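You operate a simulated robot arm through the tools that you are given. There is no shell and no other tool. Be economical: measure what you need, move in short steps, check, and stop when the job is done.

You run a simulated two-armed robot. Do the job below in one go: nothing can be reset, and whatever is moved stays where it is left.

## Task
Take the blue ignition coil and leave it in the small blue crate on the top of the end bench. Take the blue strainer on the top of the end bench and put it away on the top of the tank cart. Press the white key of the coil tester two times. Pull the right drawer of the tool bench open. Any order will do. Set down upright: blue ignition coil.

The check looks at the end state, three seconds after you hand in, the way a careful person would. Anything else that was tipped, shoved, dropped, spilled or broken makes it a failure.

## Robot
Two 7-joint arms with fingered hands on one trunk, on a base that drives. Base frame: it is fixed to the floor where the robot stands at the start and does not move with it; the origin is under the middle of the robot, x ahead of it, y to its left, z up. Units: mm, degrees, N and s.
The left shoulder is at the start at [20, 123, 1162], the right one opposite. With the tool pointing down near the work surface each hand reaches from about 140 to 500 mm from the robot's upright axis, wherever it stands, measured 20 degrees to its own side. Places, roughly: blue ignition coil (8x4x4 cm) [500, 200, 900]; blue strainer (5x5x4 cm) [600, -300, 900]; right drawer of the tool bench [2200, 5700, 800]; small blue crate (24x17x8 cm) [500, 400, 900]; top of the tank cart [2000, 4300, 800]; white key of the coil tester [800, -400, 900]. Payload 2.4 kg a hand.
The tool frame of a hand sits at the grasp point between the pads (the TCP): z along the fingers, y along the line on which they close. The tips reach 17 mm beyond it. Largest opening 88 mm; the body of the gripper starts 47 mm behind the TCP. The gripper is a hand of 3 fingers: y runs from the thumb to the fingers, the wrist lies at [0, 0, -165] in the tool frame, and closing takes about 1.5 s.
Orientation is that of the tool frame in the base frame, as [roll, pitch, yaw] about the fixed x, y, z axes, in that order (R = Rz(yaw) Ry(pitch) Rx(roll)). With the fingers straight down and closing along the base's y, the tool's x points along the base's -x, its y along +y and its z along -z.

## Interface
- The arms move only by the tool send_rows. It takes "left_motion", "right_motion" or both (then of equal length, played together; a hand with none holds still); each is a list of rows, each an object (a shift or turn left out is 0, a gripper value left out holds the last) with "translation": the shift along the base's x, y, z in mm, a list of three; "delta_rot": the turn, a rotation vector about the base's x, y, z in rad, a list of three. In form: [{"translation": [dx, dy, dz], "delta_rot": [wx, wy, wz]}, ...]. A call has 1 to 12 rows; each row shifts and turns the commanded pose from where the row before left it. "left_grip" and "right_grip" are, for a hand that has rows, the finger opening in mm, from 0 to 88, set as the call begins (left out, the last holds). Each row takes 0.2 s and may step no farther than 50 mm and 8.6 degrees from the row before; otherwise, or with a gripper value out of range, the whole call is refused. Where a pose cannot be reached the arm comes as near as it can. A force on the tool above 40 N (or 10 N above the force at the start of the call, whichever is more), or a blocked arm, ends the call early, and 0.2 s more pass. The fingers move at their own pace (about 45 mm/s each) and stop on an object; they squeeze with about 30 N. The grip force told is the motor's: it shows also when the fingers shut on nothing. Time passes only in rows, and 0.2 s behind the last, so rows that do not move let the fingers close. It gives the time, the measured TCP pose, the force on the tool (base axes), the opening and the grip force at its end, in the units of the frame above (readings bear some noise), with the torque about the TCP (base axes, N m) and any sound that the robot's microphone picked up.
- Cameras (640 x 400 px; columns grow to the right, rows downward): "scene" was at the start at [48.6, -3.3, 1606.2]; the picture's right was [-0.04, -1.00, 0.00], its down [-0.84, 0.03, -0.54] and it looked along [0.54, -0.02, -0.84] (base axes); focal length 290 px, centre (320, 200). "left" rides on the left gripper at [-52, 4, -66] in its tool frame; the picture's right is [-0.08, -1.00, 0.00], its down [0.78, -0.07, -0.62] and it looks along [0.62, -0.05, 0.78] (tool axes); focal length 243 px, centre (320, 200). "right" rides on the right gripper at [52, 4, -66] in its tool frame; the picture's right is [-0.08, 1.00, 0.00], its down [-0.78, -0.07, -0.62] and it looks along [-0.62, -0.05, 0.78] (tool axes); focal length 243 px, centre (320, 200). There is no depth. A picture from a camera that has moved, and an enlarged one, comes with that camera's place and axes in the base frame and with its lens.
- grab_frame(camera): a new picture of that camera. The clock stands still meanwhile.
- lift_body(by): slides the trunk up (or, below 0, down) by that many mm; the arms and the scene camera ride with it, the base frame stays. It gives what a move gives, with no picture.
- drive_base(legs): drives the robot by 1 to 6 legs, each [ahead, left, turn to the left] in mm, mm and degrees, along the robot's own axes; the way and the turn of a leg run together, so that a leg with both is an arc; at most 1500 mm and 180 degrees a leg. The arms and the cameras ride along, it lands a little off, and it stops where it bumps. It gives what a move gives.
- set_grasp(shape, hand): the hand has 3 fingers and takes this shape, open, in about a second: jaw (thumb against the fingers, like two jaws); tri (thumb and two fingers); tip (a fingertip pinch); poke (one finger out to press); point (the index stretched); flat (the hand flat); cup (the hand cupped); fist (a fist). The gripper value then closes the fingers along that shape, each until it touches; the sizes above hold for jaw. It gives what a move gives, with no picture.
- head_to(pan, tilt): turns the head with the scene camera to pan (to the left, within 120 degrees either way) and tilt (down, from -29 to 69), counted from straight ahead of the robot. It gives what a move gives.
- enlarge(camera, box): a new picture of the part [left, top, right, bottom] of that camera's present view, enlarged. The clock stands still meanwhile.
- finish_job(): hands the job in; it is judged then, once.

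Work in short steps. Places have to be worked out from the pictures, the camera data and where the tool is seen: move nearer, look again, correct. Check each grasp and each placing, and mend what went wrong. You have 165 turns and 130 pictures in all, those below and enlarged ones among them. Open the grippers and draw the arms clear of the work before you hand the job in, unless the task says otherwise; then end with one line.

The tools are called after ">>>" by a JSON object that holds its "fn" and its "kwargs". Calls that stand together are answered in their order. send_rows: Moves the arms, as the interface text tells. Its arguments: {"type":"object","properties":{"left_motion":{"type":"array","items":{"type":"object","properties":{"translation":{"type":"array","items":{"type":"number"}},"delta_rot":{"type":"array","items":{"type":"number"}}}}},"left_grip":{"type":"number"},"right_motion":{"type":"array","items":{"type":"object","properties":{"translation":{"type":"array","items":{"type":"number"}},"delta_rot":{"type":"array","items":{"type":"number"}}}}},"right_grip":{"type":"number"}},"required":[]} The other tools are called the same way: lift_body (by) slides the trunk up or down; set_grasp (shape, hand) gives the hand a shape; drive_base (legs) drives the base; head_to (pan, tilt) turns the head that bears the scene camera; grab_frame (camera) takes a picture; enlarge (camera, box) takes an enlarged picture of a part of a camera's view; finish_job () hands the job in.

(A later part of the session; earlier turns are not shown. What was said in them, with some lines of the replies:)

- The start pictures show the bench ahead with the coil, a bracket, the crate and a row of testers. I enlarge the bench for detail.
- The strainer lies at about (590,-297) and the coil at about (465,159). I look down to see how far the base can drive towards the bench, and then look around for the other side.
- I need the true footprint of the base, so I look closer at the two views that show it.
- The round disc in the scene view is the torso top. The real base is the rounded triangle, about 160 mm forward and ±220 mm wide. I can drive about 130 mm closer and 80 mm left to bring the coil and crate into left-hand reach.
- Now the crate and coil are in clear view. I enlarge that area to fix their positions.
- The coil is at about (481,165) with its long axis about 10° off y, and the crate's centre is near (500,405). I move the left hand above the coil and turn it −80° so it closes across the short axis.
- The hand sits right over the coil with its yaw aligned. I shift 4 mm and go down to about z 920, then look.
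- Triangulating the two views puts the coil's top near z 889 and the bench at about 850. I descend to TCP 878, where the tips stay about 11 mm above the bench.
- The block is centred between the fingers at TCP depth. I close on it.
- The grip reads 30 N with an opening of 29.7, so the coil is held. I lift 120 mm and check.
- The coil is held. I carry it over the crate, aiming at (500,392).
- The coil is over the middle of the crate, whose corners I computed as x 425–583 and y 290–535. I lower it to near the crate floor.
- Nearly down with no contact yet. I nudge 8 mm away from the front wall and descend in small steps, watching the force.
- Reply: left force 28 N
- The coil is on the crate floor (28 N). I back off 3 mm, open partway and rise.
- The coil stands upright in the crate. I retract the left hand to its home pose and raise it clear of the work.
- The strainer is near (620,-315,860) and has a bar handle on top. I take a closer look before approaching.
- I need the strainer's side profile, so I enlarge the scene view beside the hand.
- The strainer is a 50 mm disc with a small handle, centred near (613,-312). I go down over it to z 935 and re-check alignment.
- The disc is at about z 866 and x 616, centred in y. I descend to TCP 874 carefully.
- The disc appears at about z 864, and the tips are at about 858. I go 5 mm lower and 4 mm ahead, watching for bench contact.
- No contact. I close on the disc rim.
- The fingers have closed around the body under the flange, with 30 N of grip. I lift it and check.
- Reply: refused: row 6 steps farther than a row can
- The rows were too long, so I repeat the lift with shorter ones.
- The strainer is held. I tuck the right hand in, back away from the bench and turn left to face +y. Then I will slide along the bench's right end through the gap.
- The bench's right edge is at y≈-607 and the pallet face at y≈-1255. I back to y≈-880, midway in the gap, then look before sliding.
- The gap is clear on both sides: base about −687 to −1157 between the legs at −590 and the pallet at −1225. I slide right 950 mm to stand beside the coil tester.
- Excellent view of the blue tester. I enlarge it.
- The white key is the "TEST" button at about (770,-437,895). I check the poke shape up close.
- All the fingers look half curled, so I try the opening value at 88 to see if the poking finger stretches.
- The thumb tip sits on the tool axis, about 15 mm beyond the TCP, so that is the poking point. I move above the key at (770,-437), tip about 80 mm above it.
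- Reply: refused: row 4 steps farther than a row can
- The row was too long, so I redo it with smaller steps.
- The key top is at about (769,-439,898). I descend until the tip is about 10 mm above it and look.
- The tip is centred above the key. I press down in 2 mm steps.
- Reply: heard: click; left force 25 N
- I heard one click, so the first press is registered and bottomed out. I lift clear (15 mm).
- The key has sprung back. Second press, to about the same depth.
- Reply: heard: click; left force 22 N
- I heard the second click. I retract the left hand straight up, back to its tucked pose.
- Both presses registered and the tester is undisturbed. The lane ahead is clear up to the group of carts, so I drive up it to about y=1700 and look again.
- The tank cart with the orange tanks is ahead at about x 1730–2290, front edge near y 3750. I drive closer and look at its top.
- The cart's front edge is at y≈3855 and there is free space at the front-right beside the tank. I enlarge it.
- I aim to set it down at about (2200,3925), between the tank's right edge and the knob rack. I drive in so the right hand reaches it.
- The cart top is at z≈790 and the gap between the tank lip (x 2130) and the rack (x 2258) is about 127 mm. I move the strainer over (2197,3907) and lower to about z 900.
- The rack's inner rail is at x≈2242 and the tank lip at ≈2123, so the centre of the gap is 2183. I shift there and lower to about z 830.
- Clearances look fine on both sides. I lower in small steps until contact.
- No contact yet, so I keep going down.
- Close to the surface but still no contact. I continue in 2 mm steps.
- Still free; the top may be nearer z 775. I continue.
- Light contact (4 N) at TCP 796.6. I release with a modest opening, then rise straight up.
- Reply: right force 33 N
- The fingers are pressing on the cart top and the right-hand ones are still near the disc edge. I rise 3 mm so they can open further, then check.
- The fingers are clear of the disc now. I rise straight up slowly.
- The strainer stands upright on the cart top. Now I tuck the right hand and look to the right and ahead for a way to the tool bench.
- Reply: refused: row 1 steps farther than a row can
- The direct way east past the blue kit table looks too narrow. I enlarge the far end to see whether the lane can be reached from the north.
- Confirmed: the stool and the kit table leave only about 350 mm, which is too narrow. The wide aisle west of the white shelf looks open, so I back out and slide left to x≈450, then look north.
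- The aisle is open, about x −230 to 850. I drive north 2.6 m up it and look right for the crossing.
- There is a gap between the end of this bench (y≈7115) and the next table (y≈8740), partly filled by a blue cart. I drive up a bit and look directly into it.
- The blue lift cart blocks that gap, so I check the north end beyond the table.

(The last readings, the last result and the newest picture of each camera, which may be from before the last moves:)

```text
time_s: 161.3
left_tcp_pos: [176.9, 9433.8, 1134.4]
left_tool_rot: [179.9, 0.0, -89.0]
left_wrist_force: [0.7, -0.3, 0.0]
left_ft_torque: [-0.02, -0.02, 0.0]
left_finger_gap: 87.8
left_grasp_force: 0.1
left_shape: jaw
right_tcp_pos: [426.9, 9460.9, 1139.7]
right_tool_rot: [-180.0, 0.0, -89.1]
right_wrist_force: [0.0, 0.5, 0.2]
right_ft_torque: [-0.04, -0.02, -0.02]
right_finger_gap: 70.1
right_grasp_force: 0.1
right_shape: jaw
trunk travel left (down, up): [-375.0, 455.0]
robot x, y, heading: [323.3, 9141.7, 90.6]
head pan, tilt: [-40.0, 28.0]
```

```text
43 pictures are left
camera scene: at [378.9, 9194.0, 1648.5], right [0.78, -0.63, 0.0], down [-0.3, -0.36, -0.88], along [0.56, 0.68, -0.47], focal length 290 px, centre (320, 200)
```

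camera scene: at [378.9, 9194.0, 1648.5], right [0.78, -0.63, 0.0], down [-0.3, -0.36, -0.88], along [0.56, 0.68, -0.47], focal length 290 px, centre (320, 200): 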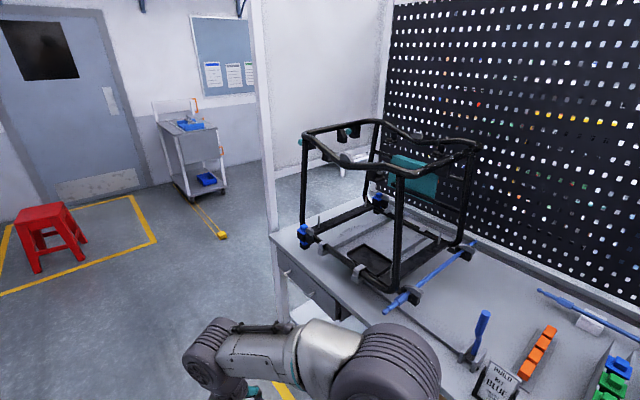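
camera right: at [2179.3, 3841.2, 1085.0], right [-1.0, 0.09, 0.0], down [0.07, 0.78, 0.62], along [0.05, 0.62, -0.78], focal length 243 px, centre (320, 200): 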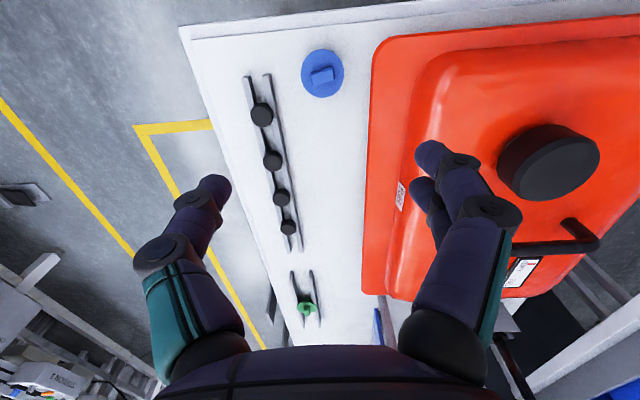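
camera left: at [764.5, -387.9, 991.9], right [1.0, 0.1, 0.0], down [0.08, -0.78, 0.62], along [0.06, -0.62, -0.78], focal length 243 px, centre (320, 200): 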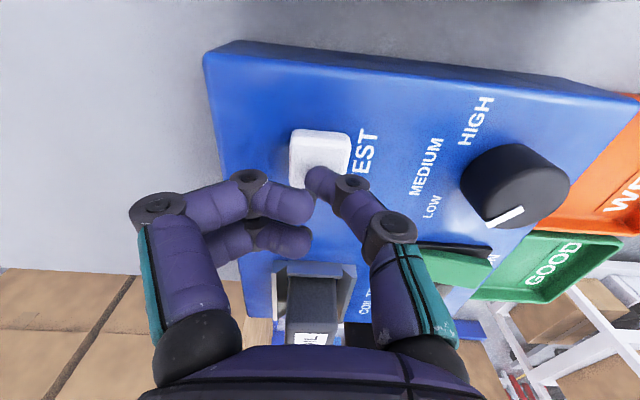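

The bench ends at y≈10230 and there is a wide open crossing beyond it. I drive there and look east.

>>> {"fn": "drive_base", "kwargs": {"legs": [[1450, 0, -0.7], [300, 0, 0]]}}

>>> {"fn": "head_to", "kwargs": {"pan": -90, "tilt": 28}}

>>> {"fn": "grab_frame", "kwargs": {"camera": "scene"}}

```text
time_s: 170.0
left_tcp_pos: [159.8, 11158.6, 1135.2]
left_tool_rot: [-180.0, -0.1, -89.4]
left_wrist_force: [-0.6, -0.4, -0.6]
left_ft_torque: [-0.01, 0.02, -0.01]
left_finger_gap: 87.8
left_grasp_force: 0.1
left_shape: jaw
right_tcp_pos: [412.0, 11184.9, 1138.2]
right_tool_rot: [-179.9, 0.0, -89.3]
right_wrist_force: [0.3, 0.8, 0.5]
right_ft_torque: [-0.01, 0.01, 0.04]
right_finger_gap: 69.8
right_grasp_force: 0.1
right_shape: jaw
trunk travel left (down, up): [-375.0, 455.0]
robot x, y, heading: [306.9, 10865.2, 90.7]
head pan, tilt: [-40.0, 28.0]
```

```text
time_s: 171.2
left_tcp_pos: [160.2, 11158.9, 1134.6]
left_tool_rot: [-180.0, 0.0, -89.2]
left_wrist_force: [-0.6, 0.0, 0.2]
left_ft_torque: [-0.04, 0.0, -0.01]
left_finger_gap: 88.1
left_grasp_force: 0.1
left_shape: jaw
right_tcp_pos: [410.3, 11185.3, 1139.7]
right_tool_rot: [-179.9, 0.0, -89.4]
right_wrist_force: [-0.3, -0.3, -0.4]
right_ft_torque: [-0.02, -0.01, -0.02]
right_finger_gap: 69.8
right_grasp_force: 0.0
right_shape: jaw
trunk travel left (down, up): [-375.0, 455.0]
robot x, y, heading: [304.7, 10865.6, 90.8]
head pan, tilt: [-90.0, 28.0]
```

```text
42 pictures are left
camera scene: at [394.6, 10848.8, 1648.5], right [0.01, -1.0, 0.0], down [-0.47, -0.01, -0.88], along [0.88, 0.01, -0.47], focal length 290 px, centre (320, 200)
```

scene: 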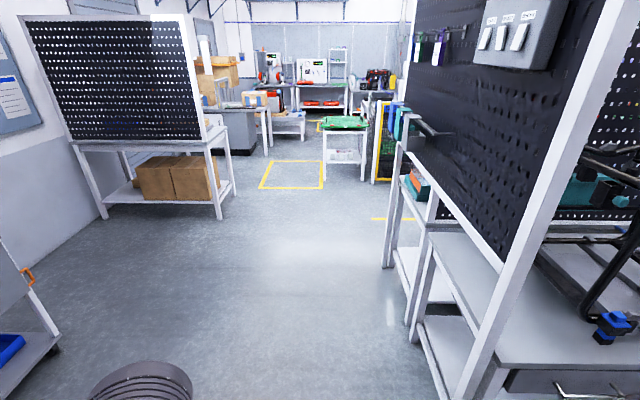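

The crossing is wide open. I slide right to x≈3050 in the main lane, then turn left to face the benches (−x).

>>> {"fn": "drive_base", "kwargs": {"legs": [[0, -1370, -0.7], [0, -1370, 0], [0, 0, 90]]}}

>>> {"fn": "head_to", "kwargs": {"pan": 70, "tilt": 25}}

>>> {"fn": "grab_frame", "kwargs": {"camera": "scene"}}

```text
time_s: 188.2
left_tcp_pos: [2721.7, 10736.2, 1134.4]
left_tool_rot: [180.0, 0.0, 0.9]
left_wrist_force: [0.2, 0.7, 0.0]
left_ft_torque: [-0.01, 0.0, 0.0]
left_finger_gap: 87.9
left_grasp_force: 0.1
left_shape: jaw
right_tcp_pos: [2695.2, 10984.5, 1139.4]
right_tool_rot: [-180.0, 0.0, 0.9]
right_wrist_force: [0.2, 0.1, -0.5]
right_ft_torque: [-0.03, -0.01, 0.0]
right_finger_gap: 69.7
right_grasp_force: 0.1
right_shape: jaw
trunk travel left (down, up): [-375.0, 455.0]
robot x, y, heading: [3010.2, 10883.0, -178.9]
head pan, tilt: [-90.0, 28.0]
```

```text
time_s: 190.6
left_tcp_pos: [2721.1, 10735.3, 1135.6]
left_tool_rot: [-180.0, 0.0, 0.9]
left_wrist_force: [0.2, 0.4, 0.1]
left_ft_torque: [-0.01, 0.0, 0.01]
left_finger_gap: 87.8
left_grasp_force: 0.0
left_shape: jaw
right_tcp_pos: [2694.8, 10984.8, 1138.7]
right_tool_rot: [180.0, 0.1, 0.9]
right_wrist_force: [-0.4, -0.4, -0.6]
right_ft_torque: [0.0, 0.01, 0.06]
right_finger_gap: 69.7
right_grasp_force: 0.0
right_shape: jaw
trunk travel left (down, up): [-375.0, 455.0]
robot x, y, heading: [3008.9, 10884.2, -179.1]
head pan, tilt: [70.0, 25.0]
```

```text
41 pictures are left
camera scene: at [2999.6, 10792.7, 1653.3], right [-0.94, 0.33, 0.0], down [0.14, 0.4, -0.91], along [-0.3, -0.86, -0.42], focal length 290 px, centre (320, 200)
```

scene: 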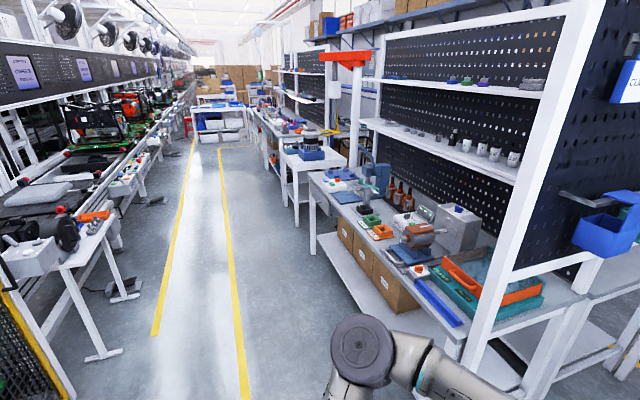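

The lane is clear all along. I straighten up and slide left (south) about 5 m to the tool bench.

>>> {"fn": "drive_base", "kwargs": {"legs": [[0, 0, -0.9], [0, 1250, 0], [0, 1250, 0], [0, 1250, 0], [0, 1250, 0]]}}

>>> {"fn": "head_to", "kwargs": {"pan": 10, "tilt": 45}}

>>> {"fn": "grab_frame", "kwargs": {"camera": "scene"}}

```text
time_s: 215.1
left_tcp_pos: [2642.5, 5730.0, 1134.6]
left_tool_rot: [-179.9, 0.0, -2.0]
left_wrist_force: [0.6, -1.4, -0.7]
left_ft_torque: [0.04, 0.0, 0.01]
left_finger_gap: 87.7
left_grasp_force: 0.0
left_shape: jaw
right_tcp_pos: [2628.5, 5981.8, 1139.6]
right_tool_rot: [-180.0, 0.1, -2.0]
right_wrist_force: [-0.3, 0.1, -1.2]
right_ft_torque: [-0.02, 0.0, 0.01]
right_finger_gap: 69.9
right_grasp_force: 0.0
right_shape: jaw
trunk travel left (down, up): [-375.0, 455.0]
robot x, y, heading: [2943.6, 5862.6, 178.2]
head pan, tilt: [70.0, 25.0]
```

```text
time_s: 216.4
left_tcp_pos: [2642.4, 5729.9, 1135.2]
left_tool_rot: [180.0, 0.0, -2.0]
left_wrist_force: [0.3, 0.0, 0.1]
left_ft_torque: [-0.03, -0.02, -0.02]
left_finger_gap: 88.0
left_grasp_force: 0.0
left_shape: jaw
right_tcp_pos: [2629.7, 5981.3, 1138.7]
right_tool_rot: [-180.0, -0.1, -2.1]
right_wrist_force: [0.0, 0.3, -0.1]
right_ft_torque: [0.02, 0.02, -0.03]
right_finger_gap: 69.9
right_grasp_force: 0.0
right_shape: jaw
trunk travel left (down, up): [-375.0, 455.0]
robot x, y, heading: [2938.9, 5860.2, 178.0]
head pan, tilt: [10.0, 45.0]
```

```text
40 pictures are left
camera scene: at [2877.9, 5847.7, 1622.7], right [-0.14, 0.99, 0.0], down [0.7, 0.1, -0.71], along [-0.7, -0.1, -0.71], focal length 290 px, centre (320, 200)
```

scene: 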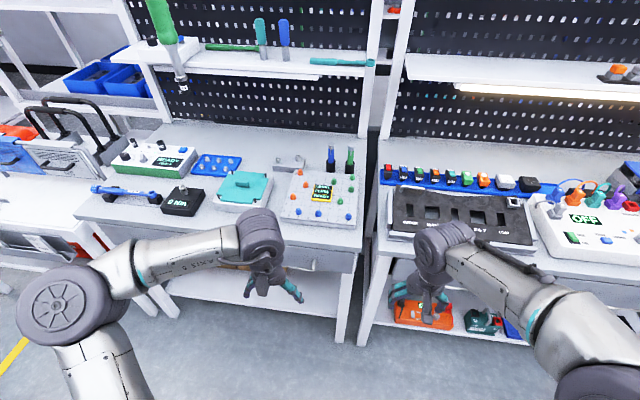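

The tool bench ends at y≈5904. I enlarge its front to see the drawers.

>>> {"fn": "enlarge", "kwargs": {"camera": "scene", "box": [60, 180, 380, 360]}}

>>> {"fn": "grab_frame", "kwargs": {"camera": "right"}}

```text
2.00 times, centred on (220, 270) of scene
camera zoom: at [2877.9, 5847.7, 1622.7], right [-0.14, 0.99, 0.0], down [0.7, 0.1, -0.71], along [-0.7, -0.1, -0.71], focal length 579 px, centre (520, 60)
```

zoom: 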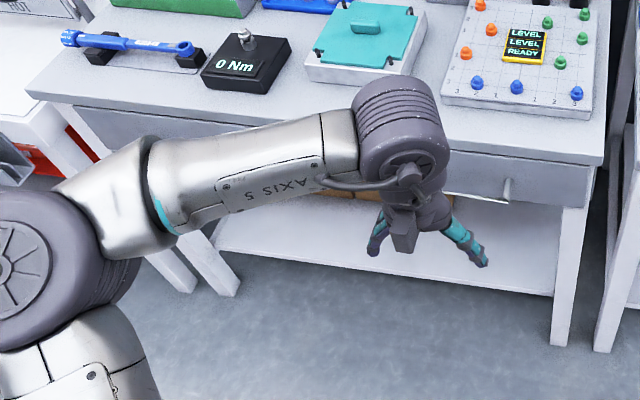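

```text
38 pictures are left
camera right: at [2679.9, 5975.3, 1204.9], right [-0.12, -0.99, 0.0], down [-0.78, 0.09, 0.62], along [-0.62, 0.07, -0.78], focal length 243 px, centre (320, 200)
```

right: 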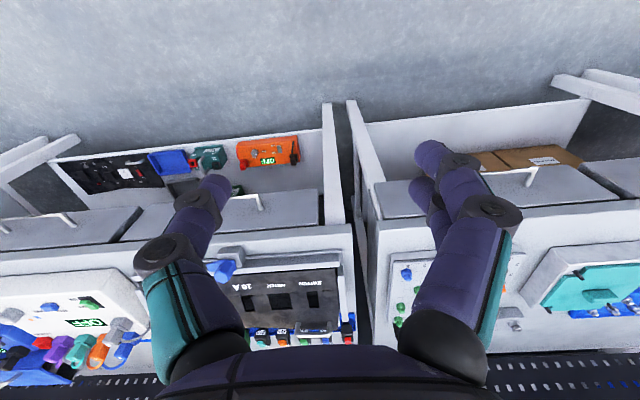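

The right drawer has a horizontal bar handle around y 5575–5760, z≈790. I square up to the bench. Then I turn the left hand to point at it, thumb up, so it closes vertically on the bar.

>>> {"fn": "drive_base", "kwargs": {"legs": [[0, 45, 1.9]]}}

>>> {"fn": "send_rows", "kwargs": {"left_motion": [{"translation": [10, 0, 0], "delta_rot": [0.08, 0.08, 0.08]}, {"translation": [10, 0, 0], "delta_rot": [0.08, 0.08, 0.08]}, {"translation": [10, 0, 0], "delta_rot": [0.08, 0.08, 0.08]}, {"translation": [0, 0, 0], "delta_rot": [0.08, 0.08, 0.08]}, {"translation": [0, 0, 0], "delta_rot": [0.08, 0.08, 0.08]}, {"translation": [0, 0, -15], "delta_rot": [0.08, 0.08, 0.08]}, {"translation": [0, 0, -15], "delta_rot": [0.08, 0.08, 0.08]}, {"translation": [0, 0, -15], "delta_rot": [0.08, 0.08, 0.08]}]}}

>>> {"fn": "send_rows", "kwargs": {"left_motion": [{"translation": [0, 0, -15], "delta_rot": [0.08, 0.08, 0.08]}, {"translation": [0, 0, -15], "delta_rot": [0.08, 0.08, 0.08]}, {"translation": [0, 0, -15], "delta_rot": [0.08, 0.08, 0.08]}, {"translation": [0, 0, -15], "delta_rot": [0.08, 0.08, 0.08]}, {"translation": [0, 0, -15], "delta_rot": [0.08, 0.08, 0.08]}, {"translation": [0, 0, -15], "delta_rot": [0.08, 0.08, 0.08]}, {"translation": [0, 0, -15], "delta_rot": [0.08, 0.08, 0.08]}]}}

>>> {"fn": "grab_frame", "kwargs": {"camera": "scene"}}

```text
time_s: 217.3
left_tcp_pos: [2646.5, 5674.0, 1135.3]
left_tool_rot: [-179.9, 0.0, 0.0]
left_wrist_force: [-0.8, 0.4, 0.4]
left_ft_torque: [0.0, -0.01, -0.02]
left_finger_gap: 87.9
left_grasp_force: 0.0
left_shape: jaw
right_tcp_pos: [2624.6, 5924.1, 1138.8]
right_tool_rot: [-179.9, 0.0, -0.2]
right_wrist_force: [-0.4, -0.1, -0.3]
right_ft_torque: [-0.02, 0.01, 0.0]
right_finger_gap: 69.6
right_grasp_force: 0.1
right_shape: jaw
trunk travel left (down, up): [-375.0, 455.0]
robot x, y, heading: [2939.0, 5815.4, 179.6]
head pan, tilt: [10.0, 45.0]
```

```text
time_s: 219.1
left_tcp_pos: [2618.2, 5671.2, 1114.2]
left_tool_rot: [-132.0, 19.4, 47.8]
left_wrist_force: [0.5, 0.2, 0.2]
left_ft_torque: [0.02, -0.04, 0.01]
left_finger_gap: 88.0
left_grasp_force: 0.0
left_shape: jaw
left hand out of reach, approached as far as the arm can: row 6, 7, 8
right_tcp_pos: [2624.1, 5925.2, 1139.7]
right_tool_rot: [-180.0, 0.0, -0.2]
right_wrist_force: [-0.4, -0.7, -0.6]
right_ft_torque: [0.0, 0.01, 0.01]
right_finger_gap: 69.8
right_grasp_force: 0.1
right_shape: jaw
trunk travel left (down, up): [-375.0, 455.0]
robot x, y, heading: [2938.6, 5817.2, 179.8]
head pan, tilt: [10.0, 45.0]
```

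```text
time_s: 220.7
left_tcp_pos: [2579.6, 5669.0, 1011.3]
left_tool_rot: [-90.6, 0.5, 89.5]
left_wrist_force: [0.6, 0.0, -0.3]
left_ft_torque: [-0.02, 0.04, 0.02]
left_finger_gap: 87.9
left_grasp_force: 0.0
left_shape: jaw
left hand out of reach, approached as far as the arm can: row 1, 2, 3
right_tcp_pos: [2625.0, 5926.2, 1139.8]
right_tool_rot: [180.0, 0.0, -0.1]
right_wrist_force: [-0.7, 0.2, 0.3]
right_ft_torque: [0.01, 0.0, 0.01]
right_finger_gap: 69.7
right_grasp_force: 0.0
right_shape: jaw
trunk travel left (down, up): [-375.0, 455.0]
robot x, y, heading: [2937.2, 5818.3, 179.5]
head pan, tilt: [10.0, 45.0]
```

```text
37 pictures are left
camera scene: at [2877.3, 5800.6, 1622.7], right [-0.17, 0.99, 0.0], down [0.7, 0.12, -0.71], along [-0.7, -0.12, -0.71], focal length 290 px, centre (320, 200)
```

scene: 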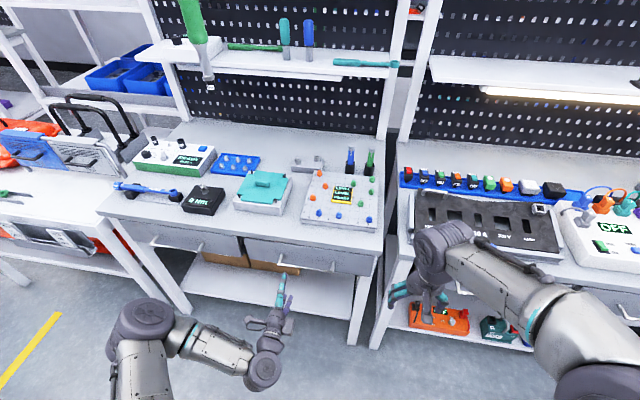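

The hand now points at the bench thumb-up, and both drawer handles are visible. I zoom on the right drawer.

>>> {"fn": "enlarge", "kwargs": {"camera": "scene", "box": [220, 210, 400, 330]}}

>>> {"fn": "grab_frame", "kwargs": {"camera": "left"}}

```text
3.33 times, centred on (310, 270) of scene
camera zoom: at [2877.3, 5800.6, 1622.7], right [-0.17, 0.99, 0.0], down [0.7, 0.12, -0.71], along [-0.7, -0.12, -0.71], focal length 966 px, centre (353, -33)
```

zoom: 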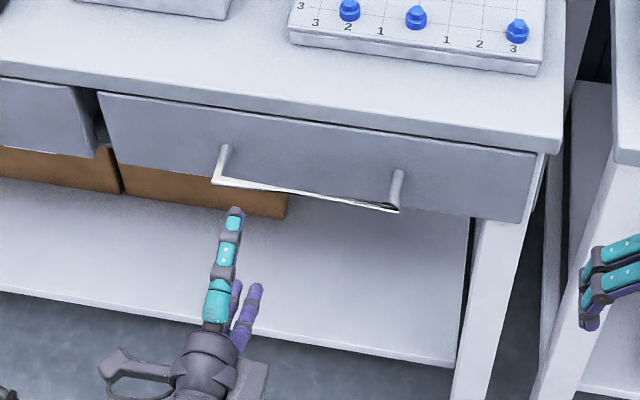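

```text
35 pictures are left
camera left: at [2644.9, 5616.0, 1009.9], right [-0.01, -0.07, 1.0], down [0.63, 0.78, 0.06], along [-0.78, 0.63, 0.04], focal length 243 px, centre (320, 200)
```

left: 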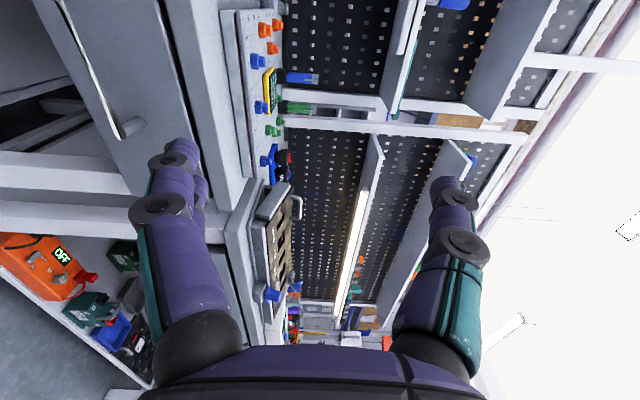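

The handle bar runs from y 5570 to 5758 at x≈2368, z≈772, confirmed by two views. I lower the trunk 239 mm so the level hand is at that height.

>>> {"fn": "lift_body", "kwargs": {"by": -239}}

>>> {"fn": "grab_frame", "kwargs": {"camera": "left"}}

```text
time_s: 223.2
left_tcp_pos: [2579.1, 5669.2, 773.8]
left_tool_rot: [-90.6, 0.7, 89.4]
left_wrist_force: [0.6, 0.0, 0.3]
left_ft_torque: [-0.02, 0.02, 0.0]
left_finger_gap: 87.6
left_grasp_force: 0.1
left_shape: jaw
right_tcp_pos: [2624.7, 5924.4, 900.1]
right_tool_rot: [-180.0, 0.0, -0.1]
right_wrist_force: [0.0, 0.0, -0.5]
right_ft_torque: [0.0, 0.02, 0.04]
right_finger_gap: 69.9
right_grasp_force: 0.0
right_shape: jaw
trunk travel left (down, up): [-136.0, 694.0]
robot x, y, heading: [2939.6, 5818.4, 179.8]
head pan, tilt: [10.0, 45.0]
```

```text
34 pictures are left
camera left: at [2644.8, 5616.0, 771.4], right [-0.01, -0.07, 1.0], down [0.63, 0.78, 0.06], along [-0.78, 0.63, 0.04], focal length 243 px, centre (320, 200)
```

left: 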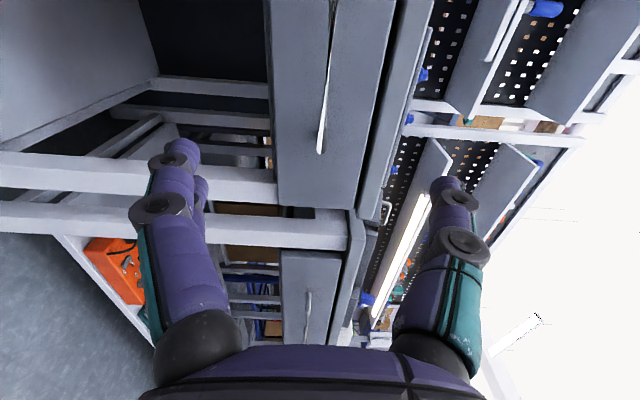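

The bar lies about 7 mm above the hand's line of approach. I raise 7 mm and move forward to x≈2430, then check again.

>>> {"fn": "send_rows", "kwargs": {"left_motion": [{"translation": [-40, -2, 4]}, {"translation": [-40, -2, 3]}, {"translation": [-40, 0, 0]}, {"translation": [-30, 0, 0]}]}}

>>> {"fn": "grab_frame", "kwargs": {"camera": "left"}}

>>> {"fn": "enlarge", "kwargs": {"camera": "scene", "box": [220, 120, 400, 260]}}

```text
time_s: 224.2
left_tcp_pos: [2430.5, 5664.5, 781.9]
left_tool_rot: [-90.6, 0.7, 89.4]
left_wrist_force: [-0.2, -0.6, -1.0]
left_ft_torque: [0.0, 0.01, -0.01]
left_finger_gap: 87.8
left_grasp_force: 0.1
left_shape: jaw
right_tcp_pos: [2624.0, 5926.9, 900.9]
right_tool_rot: [180.0, 0.0, -0.1]
right_wrist_force: [0.4, 0.3, -0.2]
right_ft_torque: [-0.01, 0.01, -0.03]
right_finger_gap: 69.8
right_grasp_force: 0.1
right_shape: jaw
trunk travel left (down, up): [-136.0, 694.0]
robot x, y, heading: [2939.9, 5818.4, 179.8]
head pan, tilt: [10.0, 45.0]
```

```text
33 pictures are left
camera left: at [2495.4, 5610.8, 778.5], right [-0.01, -0.07, 1.0], down [0.63, 0.78, 0.06], along [-0.78, 0.63, 0.04], focal length 243 px, centre (320, 200)
```

left: 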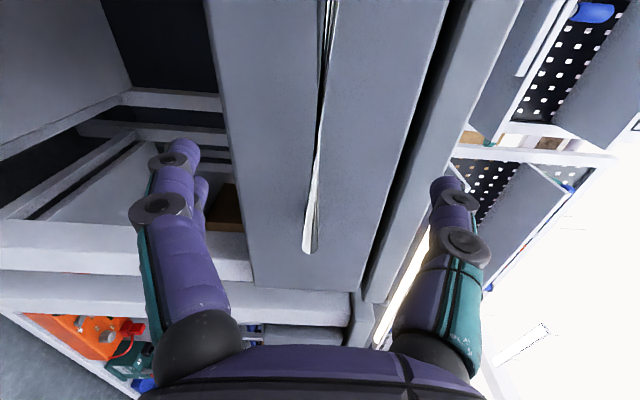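

```text
2.86 times, centred on (310, 190) of scene
camera zoom: at [2877.4, 5800.6, 1383.7], right [-0.17, 0.99, 0.0], down [0.7, 0.12, -0.71], along [-0.7, -0.12, -0.71], focal length 828 px, centre (349, 229)
```

zoom: 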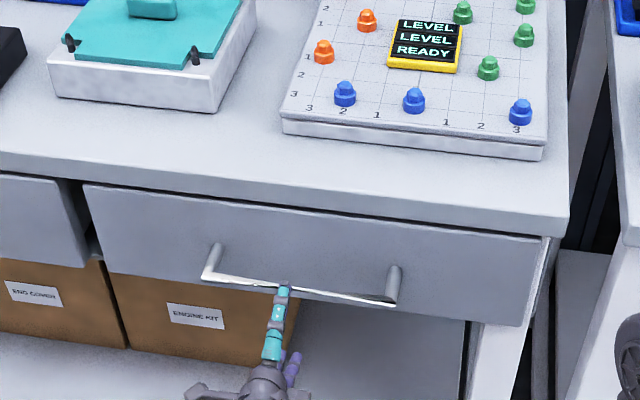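

The bar is aligned with the grasp axis. I narrow the opening to 56 and advance 58 mm to straddle it.

>>> {"fn": "send_rows", "kwargs": {"left_motion": [{"translation": [0, 0, 0]}, {"translation": [0, 0, 0]}, {"translation": [-20, 0, 0]}, {"translation": [-20, 0, 0]}, {"translation": [-12, 0, 0]}, {"translation": [-6, 0, 0]}], "left_grip": 56}}

>>> {"fn": "grab_frame", "kwargs": {"camera": "left"}}

>>> {"fn": "enlarge", "kwargs": {"camera": "scene", "box": [240, 160, 360, 250]}}

```text
time_s: 225.6
left_tcp_pos: [2370.2, 5664.3, 781.4]
left_tool_rot: [-90.6, 0.8, 89.5]
left_wrist_force: [0.0, 0.4, 0.7]
left_ft_torque: [0.01, 0.01, 0.0]
left_finger_gap: 56.3
left_grasp_force: 0.0
left_shape: jaw
right_tcp_pos: [2624.5, 5926.3, 900.2]
right_tool_rot: [180.0, -0.1, -0.1]
right_wrist_force: [0.9, 0.1, 0.3]
right_ft_torque: [0.0, -0.02, -0.05]
right_finger_gap: 69.8
right_grasp_force: 0.0
right_shape: jaw
trunk travel left (down, up): [-136.0, 694.0]
robot x, y, heading: [2938.8, 5815.2, 179.9]
head pan, tilt: [10.0, 45.0]
```

```text
31 pictures are left
camera left: at [2436.7, 5611.0, 778.8], right [-0.01, -0.07, 1.0], down [0.63, 0.78, 0.06], along [-0.78, 0.63, 0.04], focal length 243 px, centre (320, 200)
```

left: 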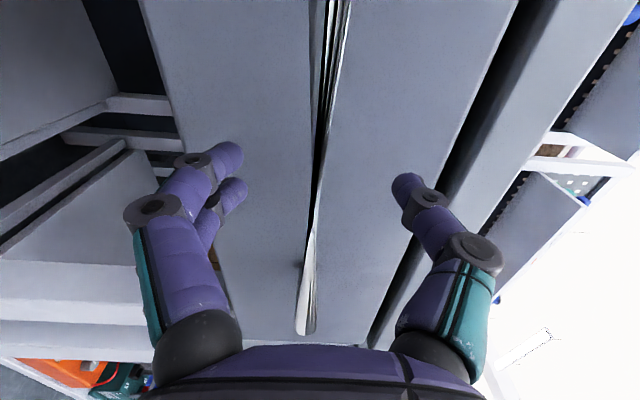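

```text
4.44 times, centred on (300, 205) of scene
camera zoom: at [2877.5, 5800.6, 1383.7], right [-0.17, 0.99, 0.0], down [0.7, 0.12, -0.71], along [-0.7, -0.12, -0.71], focal length 1287 px, centre (409, 178)
```

zoom: 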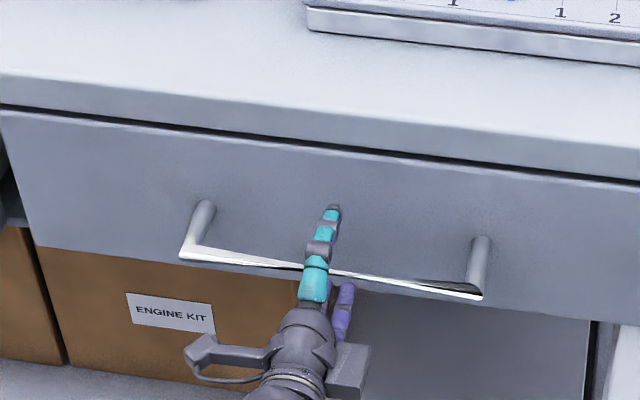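

The bar passes right through the grasp point (x≈2374, z≈780). I close.

>>> {"fn": "send_rows", "kwargs": {"left_motion": [{"translation": [0, 0, 0]}, {"translation": [0, 0, 0]}, {"translation": [0, 0, 0]}, {"translation": [0, 0, 0]}, {"translation": [0, 0, 0]}, {"translation": [0, 0, 0]}, {"translation": [0, 0, 0]}], "left_grip": 0}}

>>> {"fn": "grab_frame", "kwargs": {"camera": "left"}}

```text
time_s: 227.2
left_tcp_pos: [2370.5, 5664.1, 782.0]
left_tool_rot: [-90.7, 0.7, 89.3]
left_wrist_force: [-1.0, -0.4, 0.3]
left_ft_torque: [0.03, -0.01, -0.05]
left_finger_gap: 0.2
left_grasp_force: 30.6
left_shape: jaw
right_tcp_pos: [2624.4, 5925.3, 901.1]
right_tool_rot: [-179.9, -0.1, -0.1]
right_wrist_force: [0.8, 0.3, -0.7]
right_ft_torque: [0.03, 0.0, 0.01]
right_finger_gap: 69.9
right_grasp_force: 0.1
right_shape: jaw
trunk travel left (down, up): [-136.0, 694.0]
robot x, y, heading: [2940.4, 5816.1, 179.7]
head pan, tilt: [10.0, 45.0]
```

```text
29 pictures are left
camera left: at [2436.8, 5611.1, 778.9], right [-0.01, -0.07, 1.0], down [0.63, 0.78, 0.06], along [-0.78, 0.63, 0.04], focal length 243 px, centre (320, 200)
```

left: 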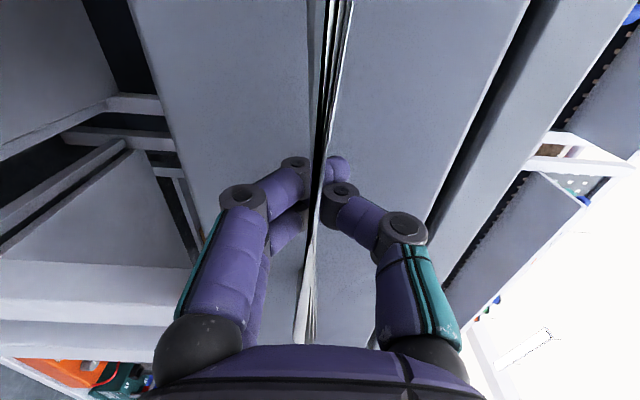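

The fingers are wrapped around the bar with their tips behind it. I pull gently towards +x.

>>> {"fn": "send_rows", "kwargs": {"left_motion": [{"translation": [10, 0, 0]}, {"translation": [15, 0, 0]}, {"translation": [15, 0, 0]}, {"translation": [15, 0, 0]}]}}

>>> {"fn": "grab_frame", "kwargs": {"camera": "scene"}}

```text
time_s: 228.2
left_tcp_pos: [2425.8, 5664.4, 779.0]
left_tool_rot: [-90.7, 0.7, 89.4]
left_wrist_force: [1.8, -0.7, -1.0]
left_ft_torque: [0.01, 0.06, 0.02]
left_finger_gap: 0.0
left_grasp_force: 30.3
left_shape: jaw
right_tcp_pos: [2625.1, 5925.9, 900.3]
right_tool_rot: [180.0, 0.1, -0.1]
right_wrist_force: [0.4, -0.1, 0.3]
right_ft_torque: [-0.01, -0.02, -0.01]
right_finger_gap: 69.7
right_grasp_force: 0.0
right_shape: jaw
trunk travel left (down, up): [-136.0, 694.0]
robot x, y, heading: [2936.0, 5815.1, 179.8]
head pan, tilt: [10.0, 45.0]
```

```text
28 pictures are left
camera scene: at [2878.0, 5800.5, 1383.7], right [-0.17, 0.99, 0.0], down [0.7, 0.12, -0.71], along [-0.7, -0.12, -0.71], focal length 290 px, centre (320, 200)
```

scene: 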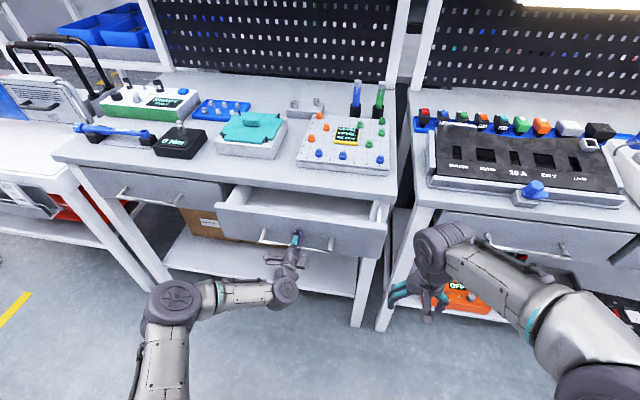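

The drawer is sliding. I pull on steadily, another 160 mm.

>>> {"fn": "send_rows", "kwargs": {"left_motion": [{"translation": [20, 0, 0]}, {"translation": [20, 0, 0]}, {"translation": [20, 0, 0]}, {"translation": [20, 0, 0]}, {"translation": [20, 0, 0]}, {"translation": [20, 0, 0]}, {"translation": [20, 0, 0]}, {"translation": [20, 0, 0]}]}}

>>> {"fn": "grab_frame", "kwargs": {"camera": "scene"}}

```text
time_s: 230.0
left_tcp_pos: [2585.1, 5665.5, 780.9]
left_tool_rot: [-90.7, 0.8, 89.6]
left_wrist_force: [-1.1, 0.5, -0.8]
left_ft_torque: [0.04, 0.01, 0.03]
left_finger_gap: 0.0
left_grasp_force: 29.8
left_shape: jaw
right_tcp_pos: [2625.3, 5925.2, 900.4]
right_tool_rot: [-179.9, -0.1, -0.1]
right_wrist_force: [0.4, 0.2, -0.4]
right_ft_torque: [-0.02, -0.01, 0.01]
right_finger_gap: 69.9
right_grasp_force: 0.0
right_shape: jaw
trunk travel left (down, up): [-136.0, 694.0]
robot x, y, heading: [2934.9, 5812.5, 179.9]
head pan, tilt: [10.0, 45.0]
```

```text
27 pictures are left
camera scene: at [2877.7, 5800.5, 1383.7], right [-0.17, 0.99, 0.0], down [0.7, 0.12, -0.71], along [-0.7, -0.12, -0.71], focal length 290 px, centre (320, 200)
```

scene: 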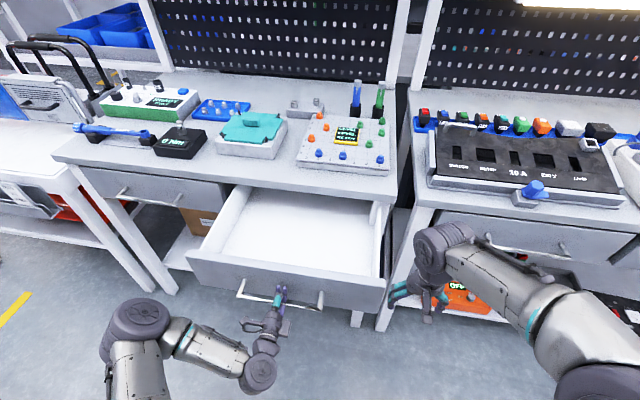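

The drawer is open about 215 mm. I give it 50 mm more to be sure, watching for resistance.

>>> {"fn": "send_rows", "kwargs": {"left_motion": [{"translation": [12, 0, 0]}, {"translation": [12, 0, 0]}, {"translation": [12, 0, 0]}, {"translation": [12, 0, 0]}, {"translation": [0, 0, 0]}]}}

```text
time_s: 231.2
left_tcp_pos: [2630.7, 5664.5, 775.9]
left_tool_rot: [-90.5, 0.8, 89.3]
left_wrist_force: [0.1, 1.1, 0.6]
left_ft_torque: [0.03, 0.03, 0.01]
left_finger_gap: 0.0
left_grasp_force: 30.5
left_shape: jaw
left hand out of reach, approached as far as the arm can: row 4
right_tcp_pos: [2624.3, 5925.9, 900.3]
right_tool_rot: [179.9, 0.0, -0.1]
right_wrist_force: [0.7, 0.0, 1.1]
right_ft_torque: [0.0, 0.03, 0.01]
right_finger_gap: 70.0
right_grasp_force: 0.1
right_shape: jaw
trunk travel left (down, up): [-136.0, 694.0]
robot x, y, heading: [2942.2, 5817.4, 180.1]
head pan, tilt: [10.0, 45.0]
```

Enough: about 260 mm open. I let go of the handle and look before withdrawing.

>>> {"fn": "send_rows", "kwargs": {"left_motion": [{"translation": [0, 0, 0]}, {"translation": [0, 0, 0]}, {"translation": [0, 0, 0]}, {"translation": [0, 0, 0]}, {"translation": [0, 0, 0]}, {"translation": [0, 0, 0]}], "left_grip": 70}}

>>> {"fn": "grab_frame", "kwargs": {"camera": "left"}}

>>> {"fn": "grab_frame", "kwargs": {"camera": "scene"}}

```text
time_s: 232.6
left_tcp_pos: [2630.6, 5665.1, 776.3]
left_tool_rot: [-90.5, 0.6, 89.5]
left_wrist_force: [-0.5, 0.3, 0.2]
left_ft_torque: [0.0, -0.01, 0.01]
left_finger_gap: 69.8
left_grasp_force: 0.0
left_shape: jaw
right_tcp_pos: [2625.5, 5925.6, 900.4]
right_tool_rot: [180.0, 0.0, -0.1]
right_wrist_force: [0.3, 0.5, 0.2]
right_ft_torque: [0.03, -0.01, -0.03]
right_finger_gap: 69.8
right_grasp_force: 0.1
right_shape: jaw
trunk travel left (down, up): [-136.0, 694.0]
robot x, y, heading: [2938.5, 5814.8, 179.9]
head pan, tilt: [10.0, 45.0]
```

```text
26 pictures are left
camera left: at [2696.3, 5611.6, 773.3], right [-0.01, -0.07, 1.0], down [0.63, 0.78, 0.06], along [-0.78, 0.63, 0.04], focal length 243 px, centre (320, 200)
```

left: 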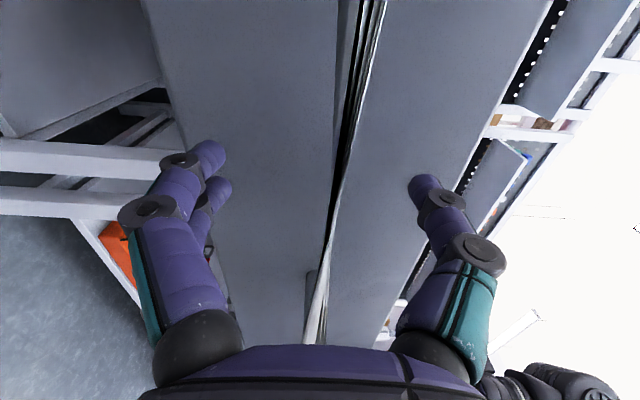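

```text
25 pictures are left
camera scene: at [2877.5, 5800.5, 1383.7], right [-0.17, 0.99, 0.0], down [0.7, 0.12, -0.71], along [-0.7, -0.12, -0.71], focal length 290 px, centre (320, 200)
```

scene: 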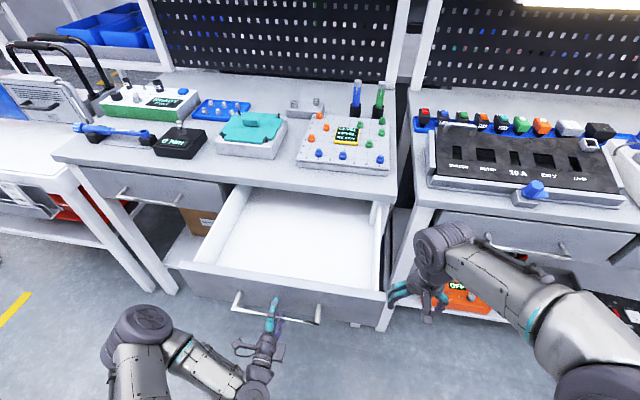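

The handle is free of the fingers. I back the base straight off 250 mm so the hand leaves cleanly, then check the drawer.

>>> {"fn": "drive_base", "kwargs": {"legs": [[-250, 0, 0]]}}

>>> {"fn": "grab_frame", "kwargs": {"camera": "scene"}}

```text
time_s: 234.4
left_tcp_pos: [2886.0, 5664.2, 775.1]
left_tool_rot: [-90.6, 0.7, 89.4]
left_wrist_force: [-0.6, 0.2, 0.1]
left_ft_torque: [0.0, 0.01, -0.01]
left_finger_gap: 69.6
left_grasp_force: 0.1
left_shape: jaw
right_tcp_pos: [2879.5, 5924.5, 900.9]
right_tool_rot: [-180.0, 0.1, -0.1]
right_wrist_force: [-0.3, 1.1, -0.2]
right_ft_torque: [-0.01, 0.02, 0.0]
right_finger_gap: 69.7
right_grasp_force: 0.0
right_shape: jaw
trunk travel left (down, up): [-136.0, 694.0]
robot x, y, heading: [3194.8, 5815.4, 179.6]
head pan, tilt: [10.0, 45.0]
```

```text
24 pictures are left
camera scene: at [3132.8, 5799.9, 1383.7], right [-0.17, 0.99, 0.0], down [0.7, 0.12, -0.71], along [-0.7, -0.12, -0.71], focal length 290 px, centre (320, 200)
```

scene: 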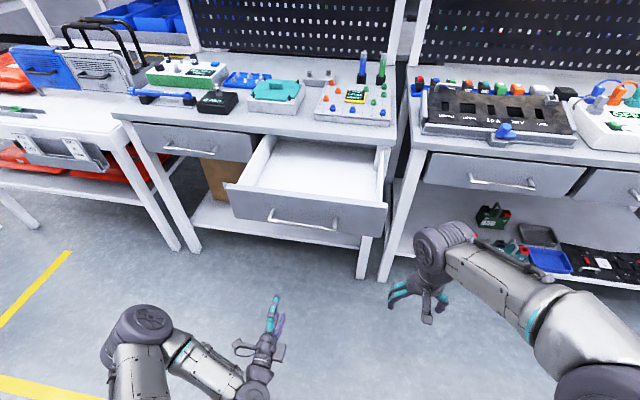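

The right drawer stays open and both hands are open and clear. Everything on the list is done, so I hand in.

>>> {"fn": "finish_job", "kwargs": {}}

```text
The job is handed in.
```

All four jobs are done: the coil is upright in the small blue crate, the strainer is standing on top of the tank cart, the white TEST key was pressed twice (two clicks heard), and the tool bench's right drawer is pulled about 260 mm open.
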